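You operate a simulated robot arm through the tools that you are given. There is no shell and no other tool. Be economical: measure what you need, move in short steps, check, and stop when the job is done.

Carry out the task below with a simulated robot arm. There is one attempt and no reset: what you move stays moved.

TASK
Stack the box marked "washers" from the steel table on top of the box that says "cables".
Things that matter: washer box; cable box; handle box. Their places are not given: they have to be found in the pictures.

It is judged by the outcome, as a careful person would: the job done as asked, and still so three seconds after it is handed in. It fails if anything else is knocked over, pushed out of place, dropped, spilled or broken.

THE ROBOT
A 7-joint arm with a two-finger parallel gripper, fixed in place. Base frame: the origin is at the foot of the arm, x ahead of it, y to its left, z up; the work surface is at about z = 0.8. Lengths are in m, angles in degrees, forces in N, time in s.
With the tool pointing down near the work surface it reaches from about 0.3 to 0.7 m from the base axis. Its first joint turns from -66.0 to 66.0 degrees. Payload 1.57 kg.
Tool frame: the origin (TCP) lies between the finger pads and is the grasp point; the fingertips stand 0.03 m ahead of it; z points along the fingers, y is the line along which they close. The gripper opens to 0.11 m. The fingers are 0.024 m wide and 0.012 m thick; the gripper's body (0.048 by 0.112 m) begins 0.078 m behind the TCP.
Orientation is that of the tool frame in the base frame, as [roll, pitch, yaw] about the fixed x, y, z axes, in that order (R = Rz(yaw) Ry(pitch) Rx(roll)). With the fingers straight down and closing along the base's y, the tool's x points along the base's -x, its y along +y and its z along -z.

THE INTERFACE
- The arm moves only by the tool play_rows. Its argument "moves" is a list that holds one entry, the list of rows, each a list of 4 numbers: the shift along the tool's x, y, z in units of 30 mm (1.0 is 30 mm), then the turn about the tool's z in units of 8 degrees (1.0 is 8 degrees). In form: [[[dx, dy, dz, spin], ...]]. A call has 1 to 20 rows; each row shifts and turns the commanded pose from where the row before left it, along the tool's axes as they then stand. "fingers" is the finger opening in m, from 0 to 0.11, set as the call begins (left out, the last holds). A call with a number of a shift or a turn outside -1 to 1 is refused whole. A row lasts 0.2 s, in which the tool goes at most 0.05 m and 8.6 degrees; a call with a longer step from one row to the next is refused whole, and so is a gripper value outside its range. A pose out of reach is approached as far as the arm can. The call stops where the force on the tool passes 40 N (or 10 N more than at its start, if that is more) or the arm is blocked; 0.2 s more then pass. The fingers move at their own pace (about 0.108 m/s each) and stop on an object; they squeeze with about 20 N. The grip force told is the motor's: it shows also when the fingers shut on nothing. Time passes only in rows, and 0.2 s behind the last, so rows that do not move let the fingers close. It gives the time, the measured TCP pose, the force on the tool (base axes), the opening and the grip force at its end, in the units of the frame above (readings bear some noise).
- Cameras (640 x 400 px; columns grow to the right, rows downward): "scene" is fixed at [0.1625, -0.3915, 1.4023]; the picture's right is [0.79, -0.61, 0.00], its down [-0.35, -0.46, -0.82] and it looks along [0.50, 0.65, -0.57] (base axes); focal length 277 px, centre (320, 200). "wrist" rides on the gripper at [-0.036, 0, -0.08] in the tool frame; the picture's right is [0.00, -1.00, 0.00], its down [0.97, 0.00, -0.24] and it looks along [0.24, 0.00, 0.97] (tool axes); focal length 218 px, centre (320, 200).
- grab_frame(camera): a new picture of that camera. No time passes.
- probe_pixels(camera, pixels): there is no depth. For up to 12 entries [column, row, z] of the newest picture of that camera ("zoom" is the newest enlarged one), the place [x, y] in the base frame at which the ray of that pixel passes the height z, good to about 0.002 m. No time passes.
- close_up(camera, box): a new picture of the part [left, top, right, bottom] of that camera's present view, enlarged. No time passes.
- sign_off(): hands the job in; it is judged then, once.

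Work in short steps. Measure before you move; look again where a grasp or a placing could have gone wrong, and mend it. You have 60 turns and 22 pictures in all, the two below and enlarged ones among them. Open the gripper and draw the arm clear of the work before you hand the job in, unless the task says otherwise; then end with one line.

The tools are called as a command line: name --argument value ..., lists and objects as JSON in quotes. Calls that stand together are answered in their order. play_rows: Moves the arm, as the interface text tells. Its arguments: {"type":"object","properties":{"moves":{"type":"array","items":{"type":"array","items":{"type":"array","items":{"type":"number"}}}},"fingers":{"type":"number"}},"required":["moves"]} The other tools are called the same way: grab_frame (camera) takes a picture; probe_pixels (camera, pixels) gives the place at which the rays of pixels pass given heights; close_up (camera, box) takes an enlarged picture of a part of a camera's view; sign_off () hands the job in.

At the start:

```text
time_s: 0.0
tcp_pos: [0.4096, 0.0507, 1.2459]
tcp_rot: [-179.9, 0.0, -180.0]
ft_force: [0.0, -0.1, 0.0]
grip_width: 0.1098
gripper_force: 0.1
```

scene: 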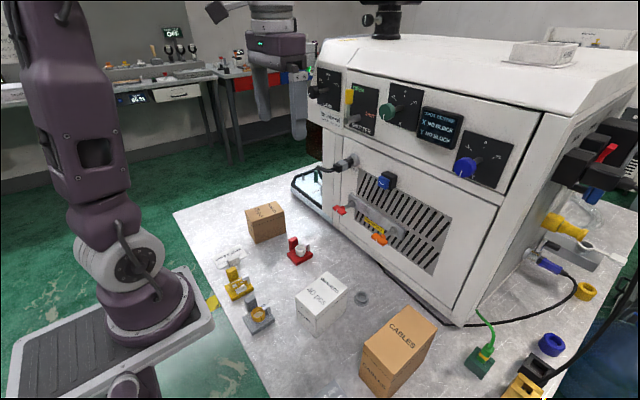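
wrist: 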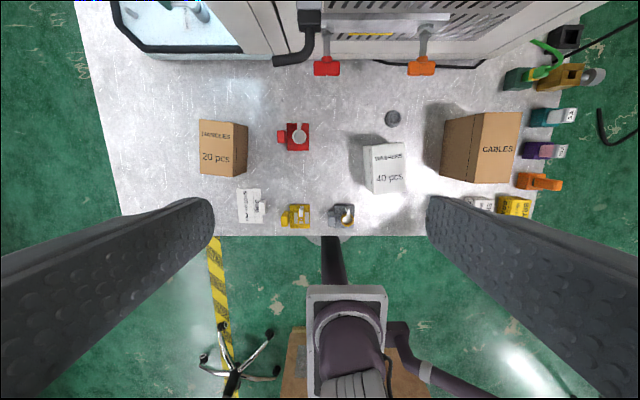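

The white box (scene ~320,300) reads "washers", and the big one (~398,350) reads "cables". I'll enlarge both views to find the edges.

close_up --camera "wrist" --box '[340, 90, 540, 215]'

close_up --camera "scene" --box '[220, 240, 460, 400]'

```text
3.20 times, centred on (440, 152) of wrist
```

zoom: 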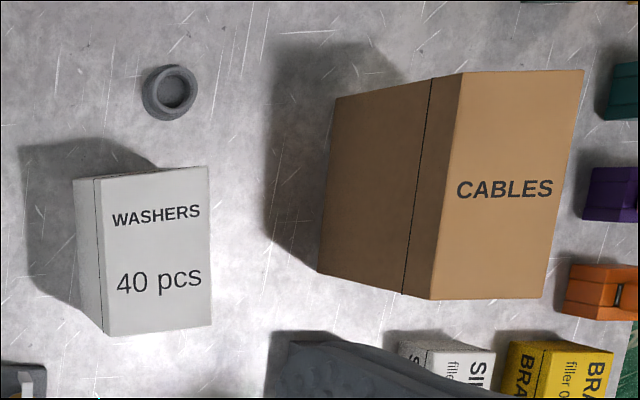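

```text
2.50 times, centred on (340, 320) of scene
```

zoom: 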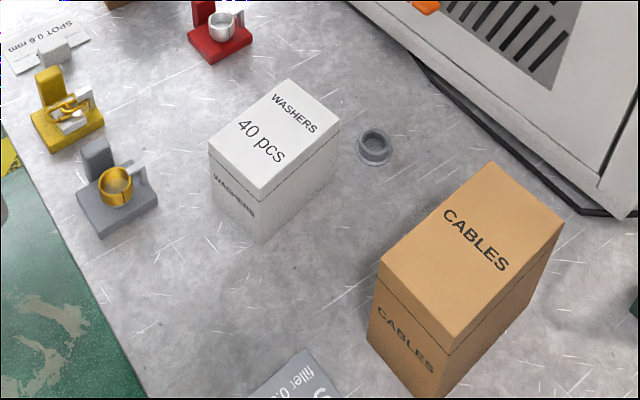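

I'll find the box corners and heights: base corners at z=0.8, and top corners at several trial heights.

probe_pixels --camera "zoom" --pixels '[[259, 244, 0.8], [215, 190, 0.8], [262, 196, 0.86], [262, 196, 0.84], [210, 142, 0.86], [289, 79, 0.86], [340, 118, 0.86], [450, 353, 0.9], [450, 353, 0.95], [381, 260, 0.9], [491, 162, 0.9], [564, 222, 0.9]]'

probe_pixels --camera "wrist" --pixels '[[363, 146, 0.86], [405, 142, 0.86], [406, 191, 0.86], [373, 195, 0.86], [485, 113, 0.92], [522, 112, 0.92], [509, 183, 0.92], [475, 184, 0.92], [444, 121, 0.8], [439, 175, 0.8], [392, 118, 0.8]]'

```text
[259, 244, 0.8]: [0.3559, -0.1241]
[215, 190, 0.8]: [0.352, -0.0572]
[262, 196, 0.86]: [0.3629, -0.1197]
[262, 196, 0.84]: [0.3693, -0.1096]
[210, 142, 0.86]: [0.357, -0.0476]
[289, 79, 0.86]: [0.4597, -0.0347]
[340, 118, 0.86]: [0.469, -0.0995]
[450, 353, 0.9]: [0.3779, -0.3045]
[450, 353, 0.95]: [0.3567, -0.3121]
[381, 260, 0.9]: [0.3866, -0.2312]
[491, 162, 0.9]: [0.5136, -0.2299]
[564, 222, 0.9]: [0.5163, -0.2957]
```

```text
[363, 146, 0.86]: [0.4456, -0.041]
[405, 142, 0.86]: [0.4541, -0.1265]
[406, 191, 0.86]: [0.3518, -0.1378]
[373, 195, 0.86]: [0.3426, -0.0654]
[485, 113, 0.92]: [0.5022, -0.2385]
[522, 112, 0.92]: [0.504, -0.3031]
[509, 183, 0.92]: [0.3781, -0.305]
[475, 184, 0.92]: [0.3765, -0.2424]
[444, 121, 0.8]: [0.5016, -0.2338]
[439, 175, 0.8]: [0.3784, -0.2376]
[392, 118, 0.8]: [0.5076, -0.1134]
```

Washer box: centre about (0.41,-0.084), about 0.072 × 0.105 × 0.07, yawed about +6°. Cable box: centre about (0.44,-0.272), top about 0.92. I'll move above the washers for a better look.

play_rows --moves '[[[0, -0.75, 1, 0], [0, -0.75, 1, 0], [0, -0.75, 1, 0], [0, -0.75, 1, 0], [0, -0.75, 1, 0], [0, -0.75, 1, 0], [0, 0, 0, 0]]]' --fingers 0.11

grab_frame --camera "wrist"

```text
time_s: 1.6
tcp_pos: [0.4101, -0.0851, 1.0656]
tcp_rot: [-180.0, 0.1, -180.0]
ft_force: [-0.7, 0.1, 0.4]
grip_width: 0.1101
gripper_force: 0.0
```

```text
17 pictures are left
```

wrist: 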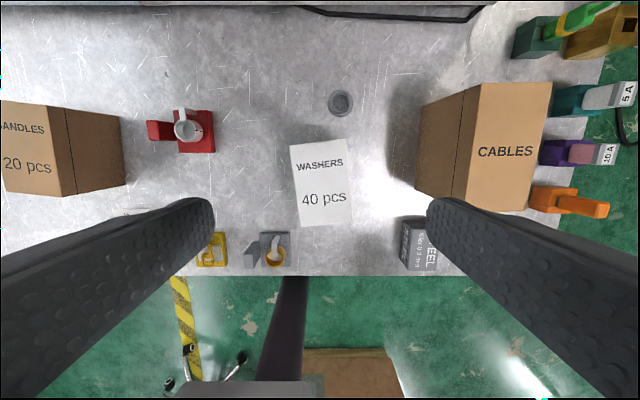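

close_up --camera "wrist" --box '[270, 120, 380, 240]'

probe_pixels --camera "wrist" --pixels '[[290, 146, 0.87], [345, 138, 0.87], [353, 222, 0.87], [299, 227, 0.87], [480, 83, 0.92], [552, 85, 0.92], [529, 212, 0.92], [464, 210, 0.92], [421, 105, 0.8], [415, 188, 0.8]]'

```text
3.33 times, centred on (325, 180) of wrist
```

zoom: 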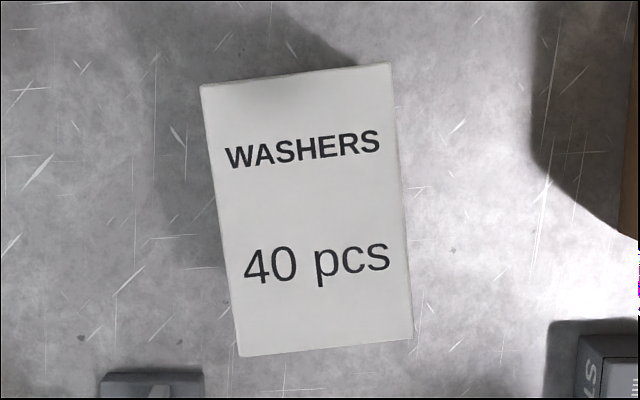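

```text
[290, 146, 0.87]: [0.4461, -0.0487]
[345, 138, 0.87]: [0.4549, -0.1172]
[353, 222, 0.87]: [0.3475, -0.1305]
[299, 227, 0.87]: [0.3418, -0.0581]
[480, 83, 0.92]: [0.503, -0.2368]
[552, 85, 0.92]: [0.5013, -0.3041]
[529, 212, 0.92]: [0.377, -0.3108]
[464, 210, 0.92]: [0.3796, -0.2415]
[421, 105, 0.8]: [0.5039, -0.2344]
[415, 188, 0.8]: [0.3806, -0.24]
```

The two views give different washer heights (0.87 to 0.89), so I'll look closer at the scene.

close_up --camera "scene" --box '[280, 260, 370, 345]'

```text
4.71 times, centred on (325, 302) of scene
```

zoom: 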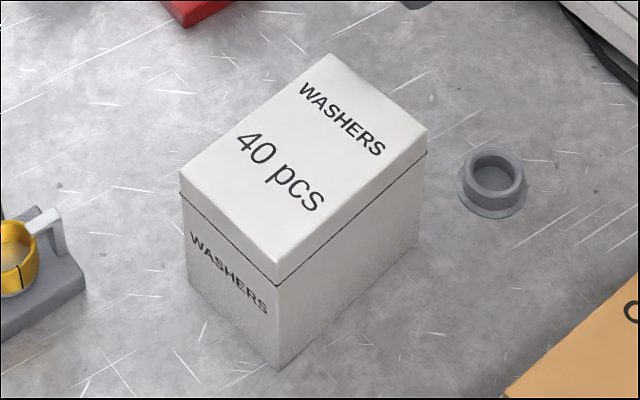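

probe_pixels --camera "zoom" --pixels '[[281, 370, 0.8], [189, 285, 0.8], [417, 249, 0.8], [278, 264, 0.87], [180, 174, 0.87], [330, 53, 0.87], [427, 128, 0.87], [278, 264, 0.89], [180, 174, 0.89], [330, 53, 0.89], [427, 128, 0.89]]'

```text
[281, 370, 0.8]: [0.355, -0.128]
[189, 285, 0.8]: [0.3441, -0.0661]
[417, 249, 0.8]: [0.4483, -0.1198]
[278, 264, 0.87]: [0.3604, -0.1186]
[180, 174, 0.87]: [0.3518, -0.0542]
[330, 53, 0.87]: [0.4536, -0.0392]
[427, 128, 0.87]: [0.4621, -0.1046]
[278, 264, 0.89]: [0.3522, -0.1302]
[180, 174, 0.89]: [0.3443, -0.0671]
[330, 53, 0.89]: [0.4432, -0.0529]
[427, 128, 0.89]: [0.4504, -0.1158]
```

The top is at about 0.89 (height about 0.088), centre about (0.400,-0.090), yaw about 7°. I'll align and descend partway.

play_rows --moves '[[[0.337, -0.163, 0, 0], [0, 0, 0, -0.875], [0, 0, 1, 0], [0, 0, 1, 0], [0, 0, 1, 0], [0, 0, 0, 0]]]' --fingers 0.11

grab_frame --camera "wrist"

```text
time_s: 3.0
tcp_pos: [0.4002, -0.0886, 0.9739]
tcp_rot: [-180.0, -0.1, -173.0]
ft_force: [-0.5, 0.2, -0.5]
grip_width: 0.1099
gripper_force: 0.1
```

```text
14 pictures are left
```

wrist: 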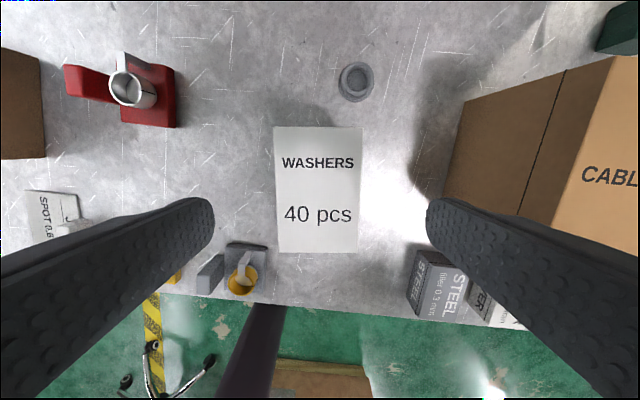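

Aligned: the box is centred at column 318 and square to the image. Descending to TCP z≈0.845.

play_rows --moves '[[[0, 0, 1, 0], [0, 0, 1, 0], [0, 0, 1, 0], [0, 0, 0.8, 0], [0, 0, 0.5, 0], [0, 0, 0, 0]]]'

play_rows --moves '[[[0, 0, 0, 0], [0, 0, 0, 0], [0, 0, 0, 0], [0, 0, 0, 0]]]' --fingers 0.0

```text
time_s: 4.4
tcp_pos: [0.3982, -0.0901, 0.847]
tcp_rot: [179.9, 0.0, -173.1]
ft_force: [-0.3, 0.4, 0.2]
grip_width: 0.11
gripper_force: 0.1
```

```text
time_s: 5.4
tcp_pos: [0.3991, -0.0919, 0.8479]
tcp_rot: [180.0, 0.0, -173.1]
ft_force: [-0.6, 0.0, 0.1]
grip_width: 0.066
gripper_force: 19.8
```

Gripped at 0.066 m. Lifting by 0.18 m.

play_rows --moves '[[[0, 0, -0.3, 0], [0, 0, -0.7, 0], [0, 0, -1, 0], [0, 0, -1, 0], [0, 0, -1, 0], [0, 0, -1, 0], [0, 0, -1, 0], [0, 0, 0, 0]]]'

grab_frame --camera "wrist"

grab_frame --camera "scene"

```text
time_s: 7.2
tcp_pos: [0.4008, -0.0894, 1.0272]
tcp_rot: [180.0, 0.0, -172.9]
ft_force: [-0.4, 0.7, -2.1]
grip_width: 0.0659
gripper_force: 19.8
```

```text
13 pictures are left
```

wrist: 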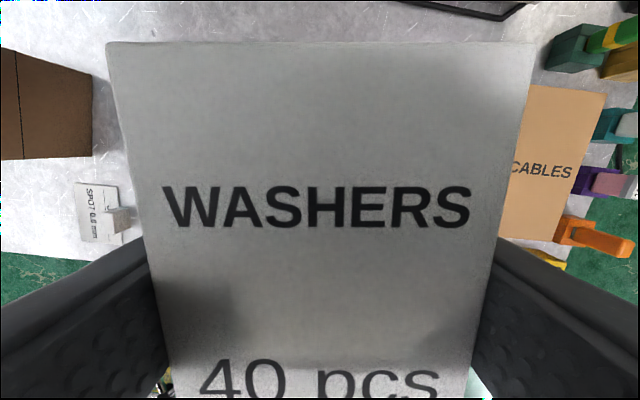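

```text
12 pictures are left
```

scene: 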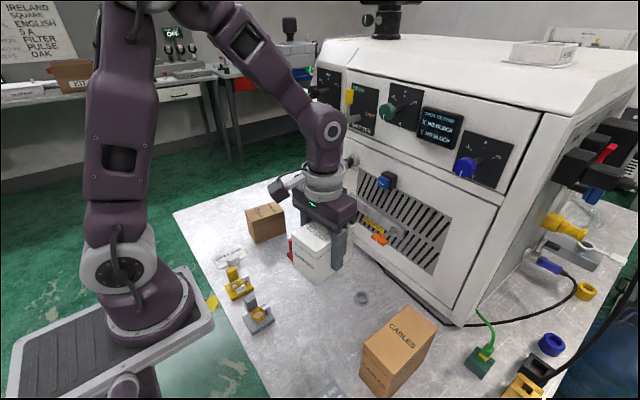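

Held securely, level and clear. Moving above the cable box with yaw set to about 2.5°.

play_rows --moves '[[[0, 0, 0, 0.5625], [-0.152, -0.879, 0, 0], [-0.152, -0.879, 0, 0], [-0.152, -0.879, 0, 0], [-0.152, -0.879, 0, 0], [-0.152, -0.879, 0, 0], [-0.152, -0.879, 0, 0], [-0.152, -0.879, 0, 0], [0, 0, 0, 0], [0, 0, 0, 0]]]'

close_up --camera "scene" --box '[300, 220, 500, 400]'

grab_frame --camera "wrist"

```text
time_s: 9.4
tcp_pos: [0.44, -0.275, 1.0261]
tcp_rot: [-180.0, 0.0, -177.6]
ft_force: [-0.2, -0.3, -3.0]
grip_width: 0.0659
gripper_force: 19.7
```

```text
2.22 times, centred on (400, 310) of scene
```

zoom: 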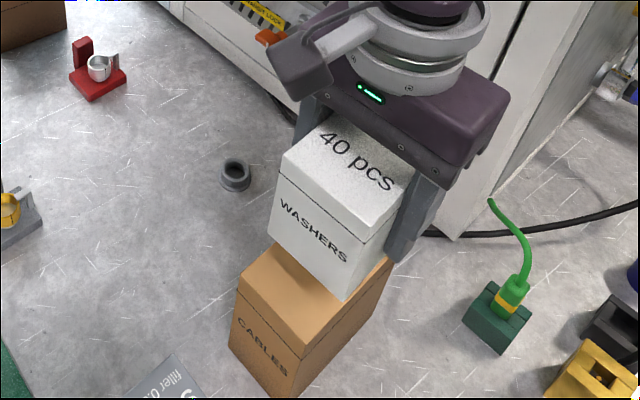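

```text
10 pictures are left
```

wrist: 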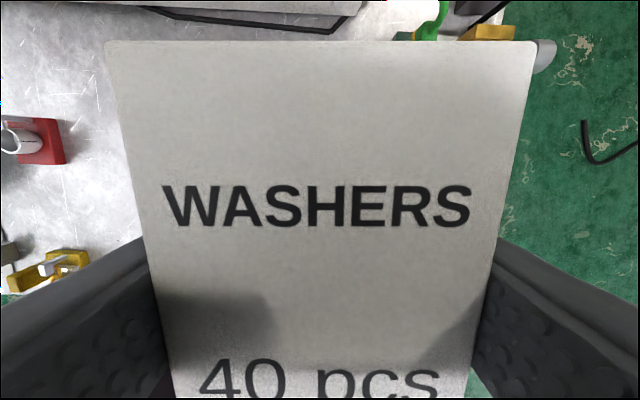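

Verify the washer bottom corners against the cable top corners.

probe_pixels --camera "zoom" --pixels '[[343, 300, 0.978], [269, 234, 0.978], [301, 361, 0.92], [240, 279, 0.92], [394, 258, 0.92]]'

```text
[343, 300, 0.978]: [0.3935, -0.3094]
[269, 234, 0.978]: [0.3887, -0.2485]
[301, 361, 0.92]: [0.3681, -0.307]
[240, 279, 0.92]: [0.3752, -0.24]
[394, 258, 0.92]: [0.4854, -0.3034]
```

Washers sit about 3 mm too far to -y, so I'll correct that and lower to just above contact.

play_rows --moves '[[[0.05, 0.12, 0.6, 0], [0, 0, 0.6, 0], [0, 0, 0.3, 0], [0, 0, 0.15, 0], [0, 0, 0, 0]]]'

close_up --camera "scene" --box '[340, 260, 460, 400]'

```text
time_s: 10.6
tcp_pos: [0.4388, -0.2701, 0.9767]
tcp_rot: [-180.0, 0.0, -177.5]
ft_force: [-0.4, 0.1, -2.2]
grip_width: 0.0661
gripper_force: 20.0
```

```text
2.86 times, centred on (400, 330) of scene
```

zoom: 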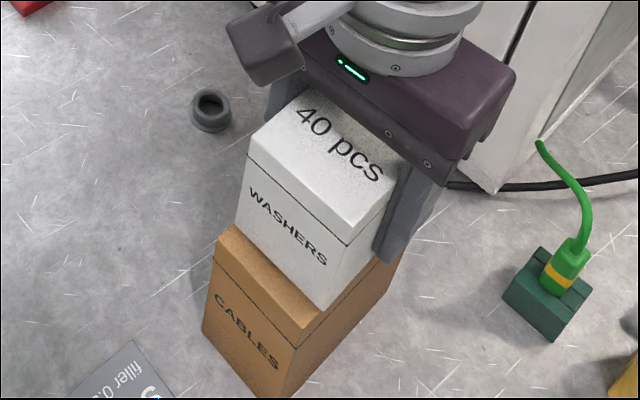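

Near contact now. Lowering in small steps while watching the force.

play_rows --moves '[[[0, 0, 0.07, 0], [0, 0, 0.07, 0], [0, 0, 0.07, 0], [0, 0, 0, 0]]]'

```text
time_s: 11.6
tcp_pos: [0.4389, -0.2713, 0.9711]
tcp_rot: [180.0, -0.1, -177.5]
ft_force: [1.0, 2.6, 13.2]
grip_width: 0.066
gripper_force: 20.2
```

Contact: the force went from -2 to +13 N. I'll ease off slightly.

play_rows --moves '[[[0, 0, -0.03, 0], [0, 0, 0, 0]]]'

close_up --camera "scene" --box '[340, 260, 460, 400]'

```text
time_s: 12.2
tcp_pos: [0.4387, -0.2697, 0.9719]
tcp_rot: [-179.9, 0.0, -177.5]
ft_force: [-3.2, 1.5, 4.3]
grip_width: 0.066
gripper_force: 20.1
```

```text
2.86 times, centred on (400, 330) of scene
```

zoom: 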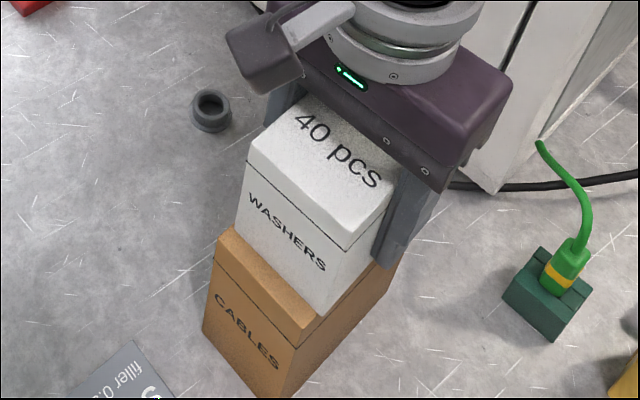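

The box is resting and aligned. Opening, then lifting away straight up.

play_rows --moves '[[[0, 0, 0, 0], [0, 0, 0, 0], [0, 0, 0, 0]]]' --fingers 0.1

play_rows --moves '[[[0, 0, -0.3, 0], [0, 0, -0.7, 0], [0, 0, -1, 0], [0, 0, -1, 0], [0, 0, -1, 0], [0, 0, -1, 0], [0, 0, 0, 0]]]'

grab_frame --camera "wrist"

grab_frame --camera "scene"

```text
time_s: 13.0
tcp_pos: [0.4394, -0.2702, 0.9717]
tcp_rot: [-180.0, 0.0, -177.5]
ft_force: [0.0, -0.1, 0.1]
grip_width: 0.0999
gripper_force: 0.0
```

```text
time_s: 14.6
tcp_pos: [0.4373, -0.2721, 1.1222]
tcp_rot: [-180.0, 0.0, -177.6]
ft_force: [-0.5, -0.2, -0.1]
grip_width: 0.1001
gripper_force: 0.0
```

```text
7 pictures are left
```

wrist: 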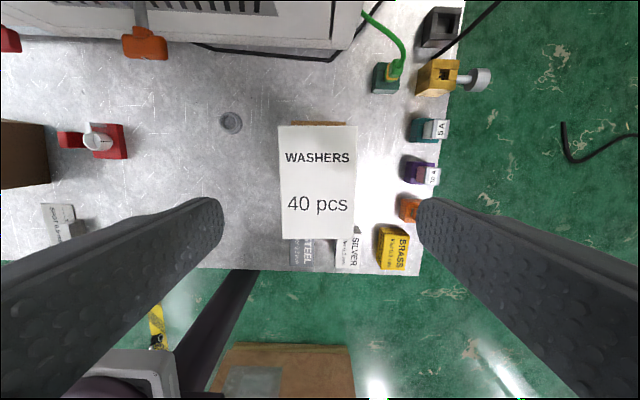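

```text
6 pictures are left
```

scene: 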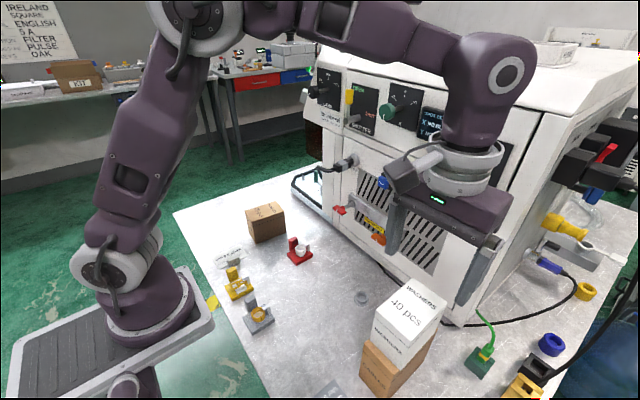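

The washers box is square and stable on the cable box, nothing else has moved, and the gripper is open and clear.

sign_off

```text
The job is handed in.
```

The washers box is stacked squarely on the cables box, the gripper is open and clear, and nothing else was disturbed.
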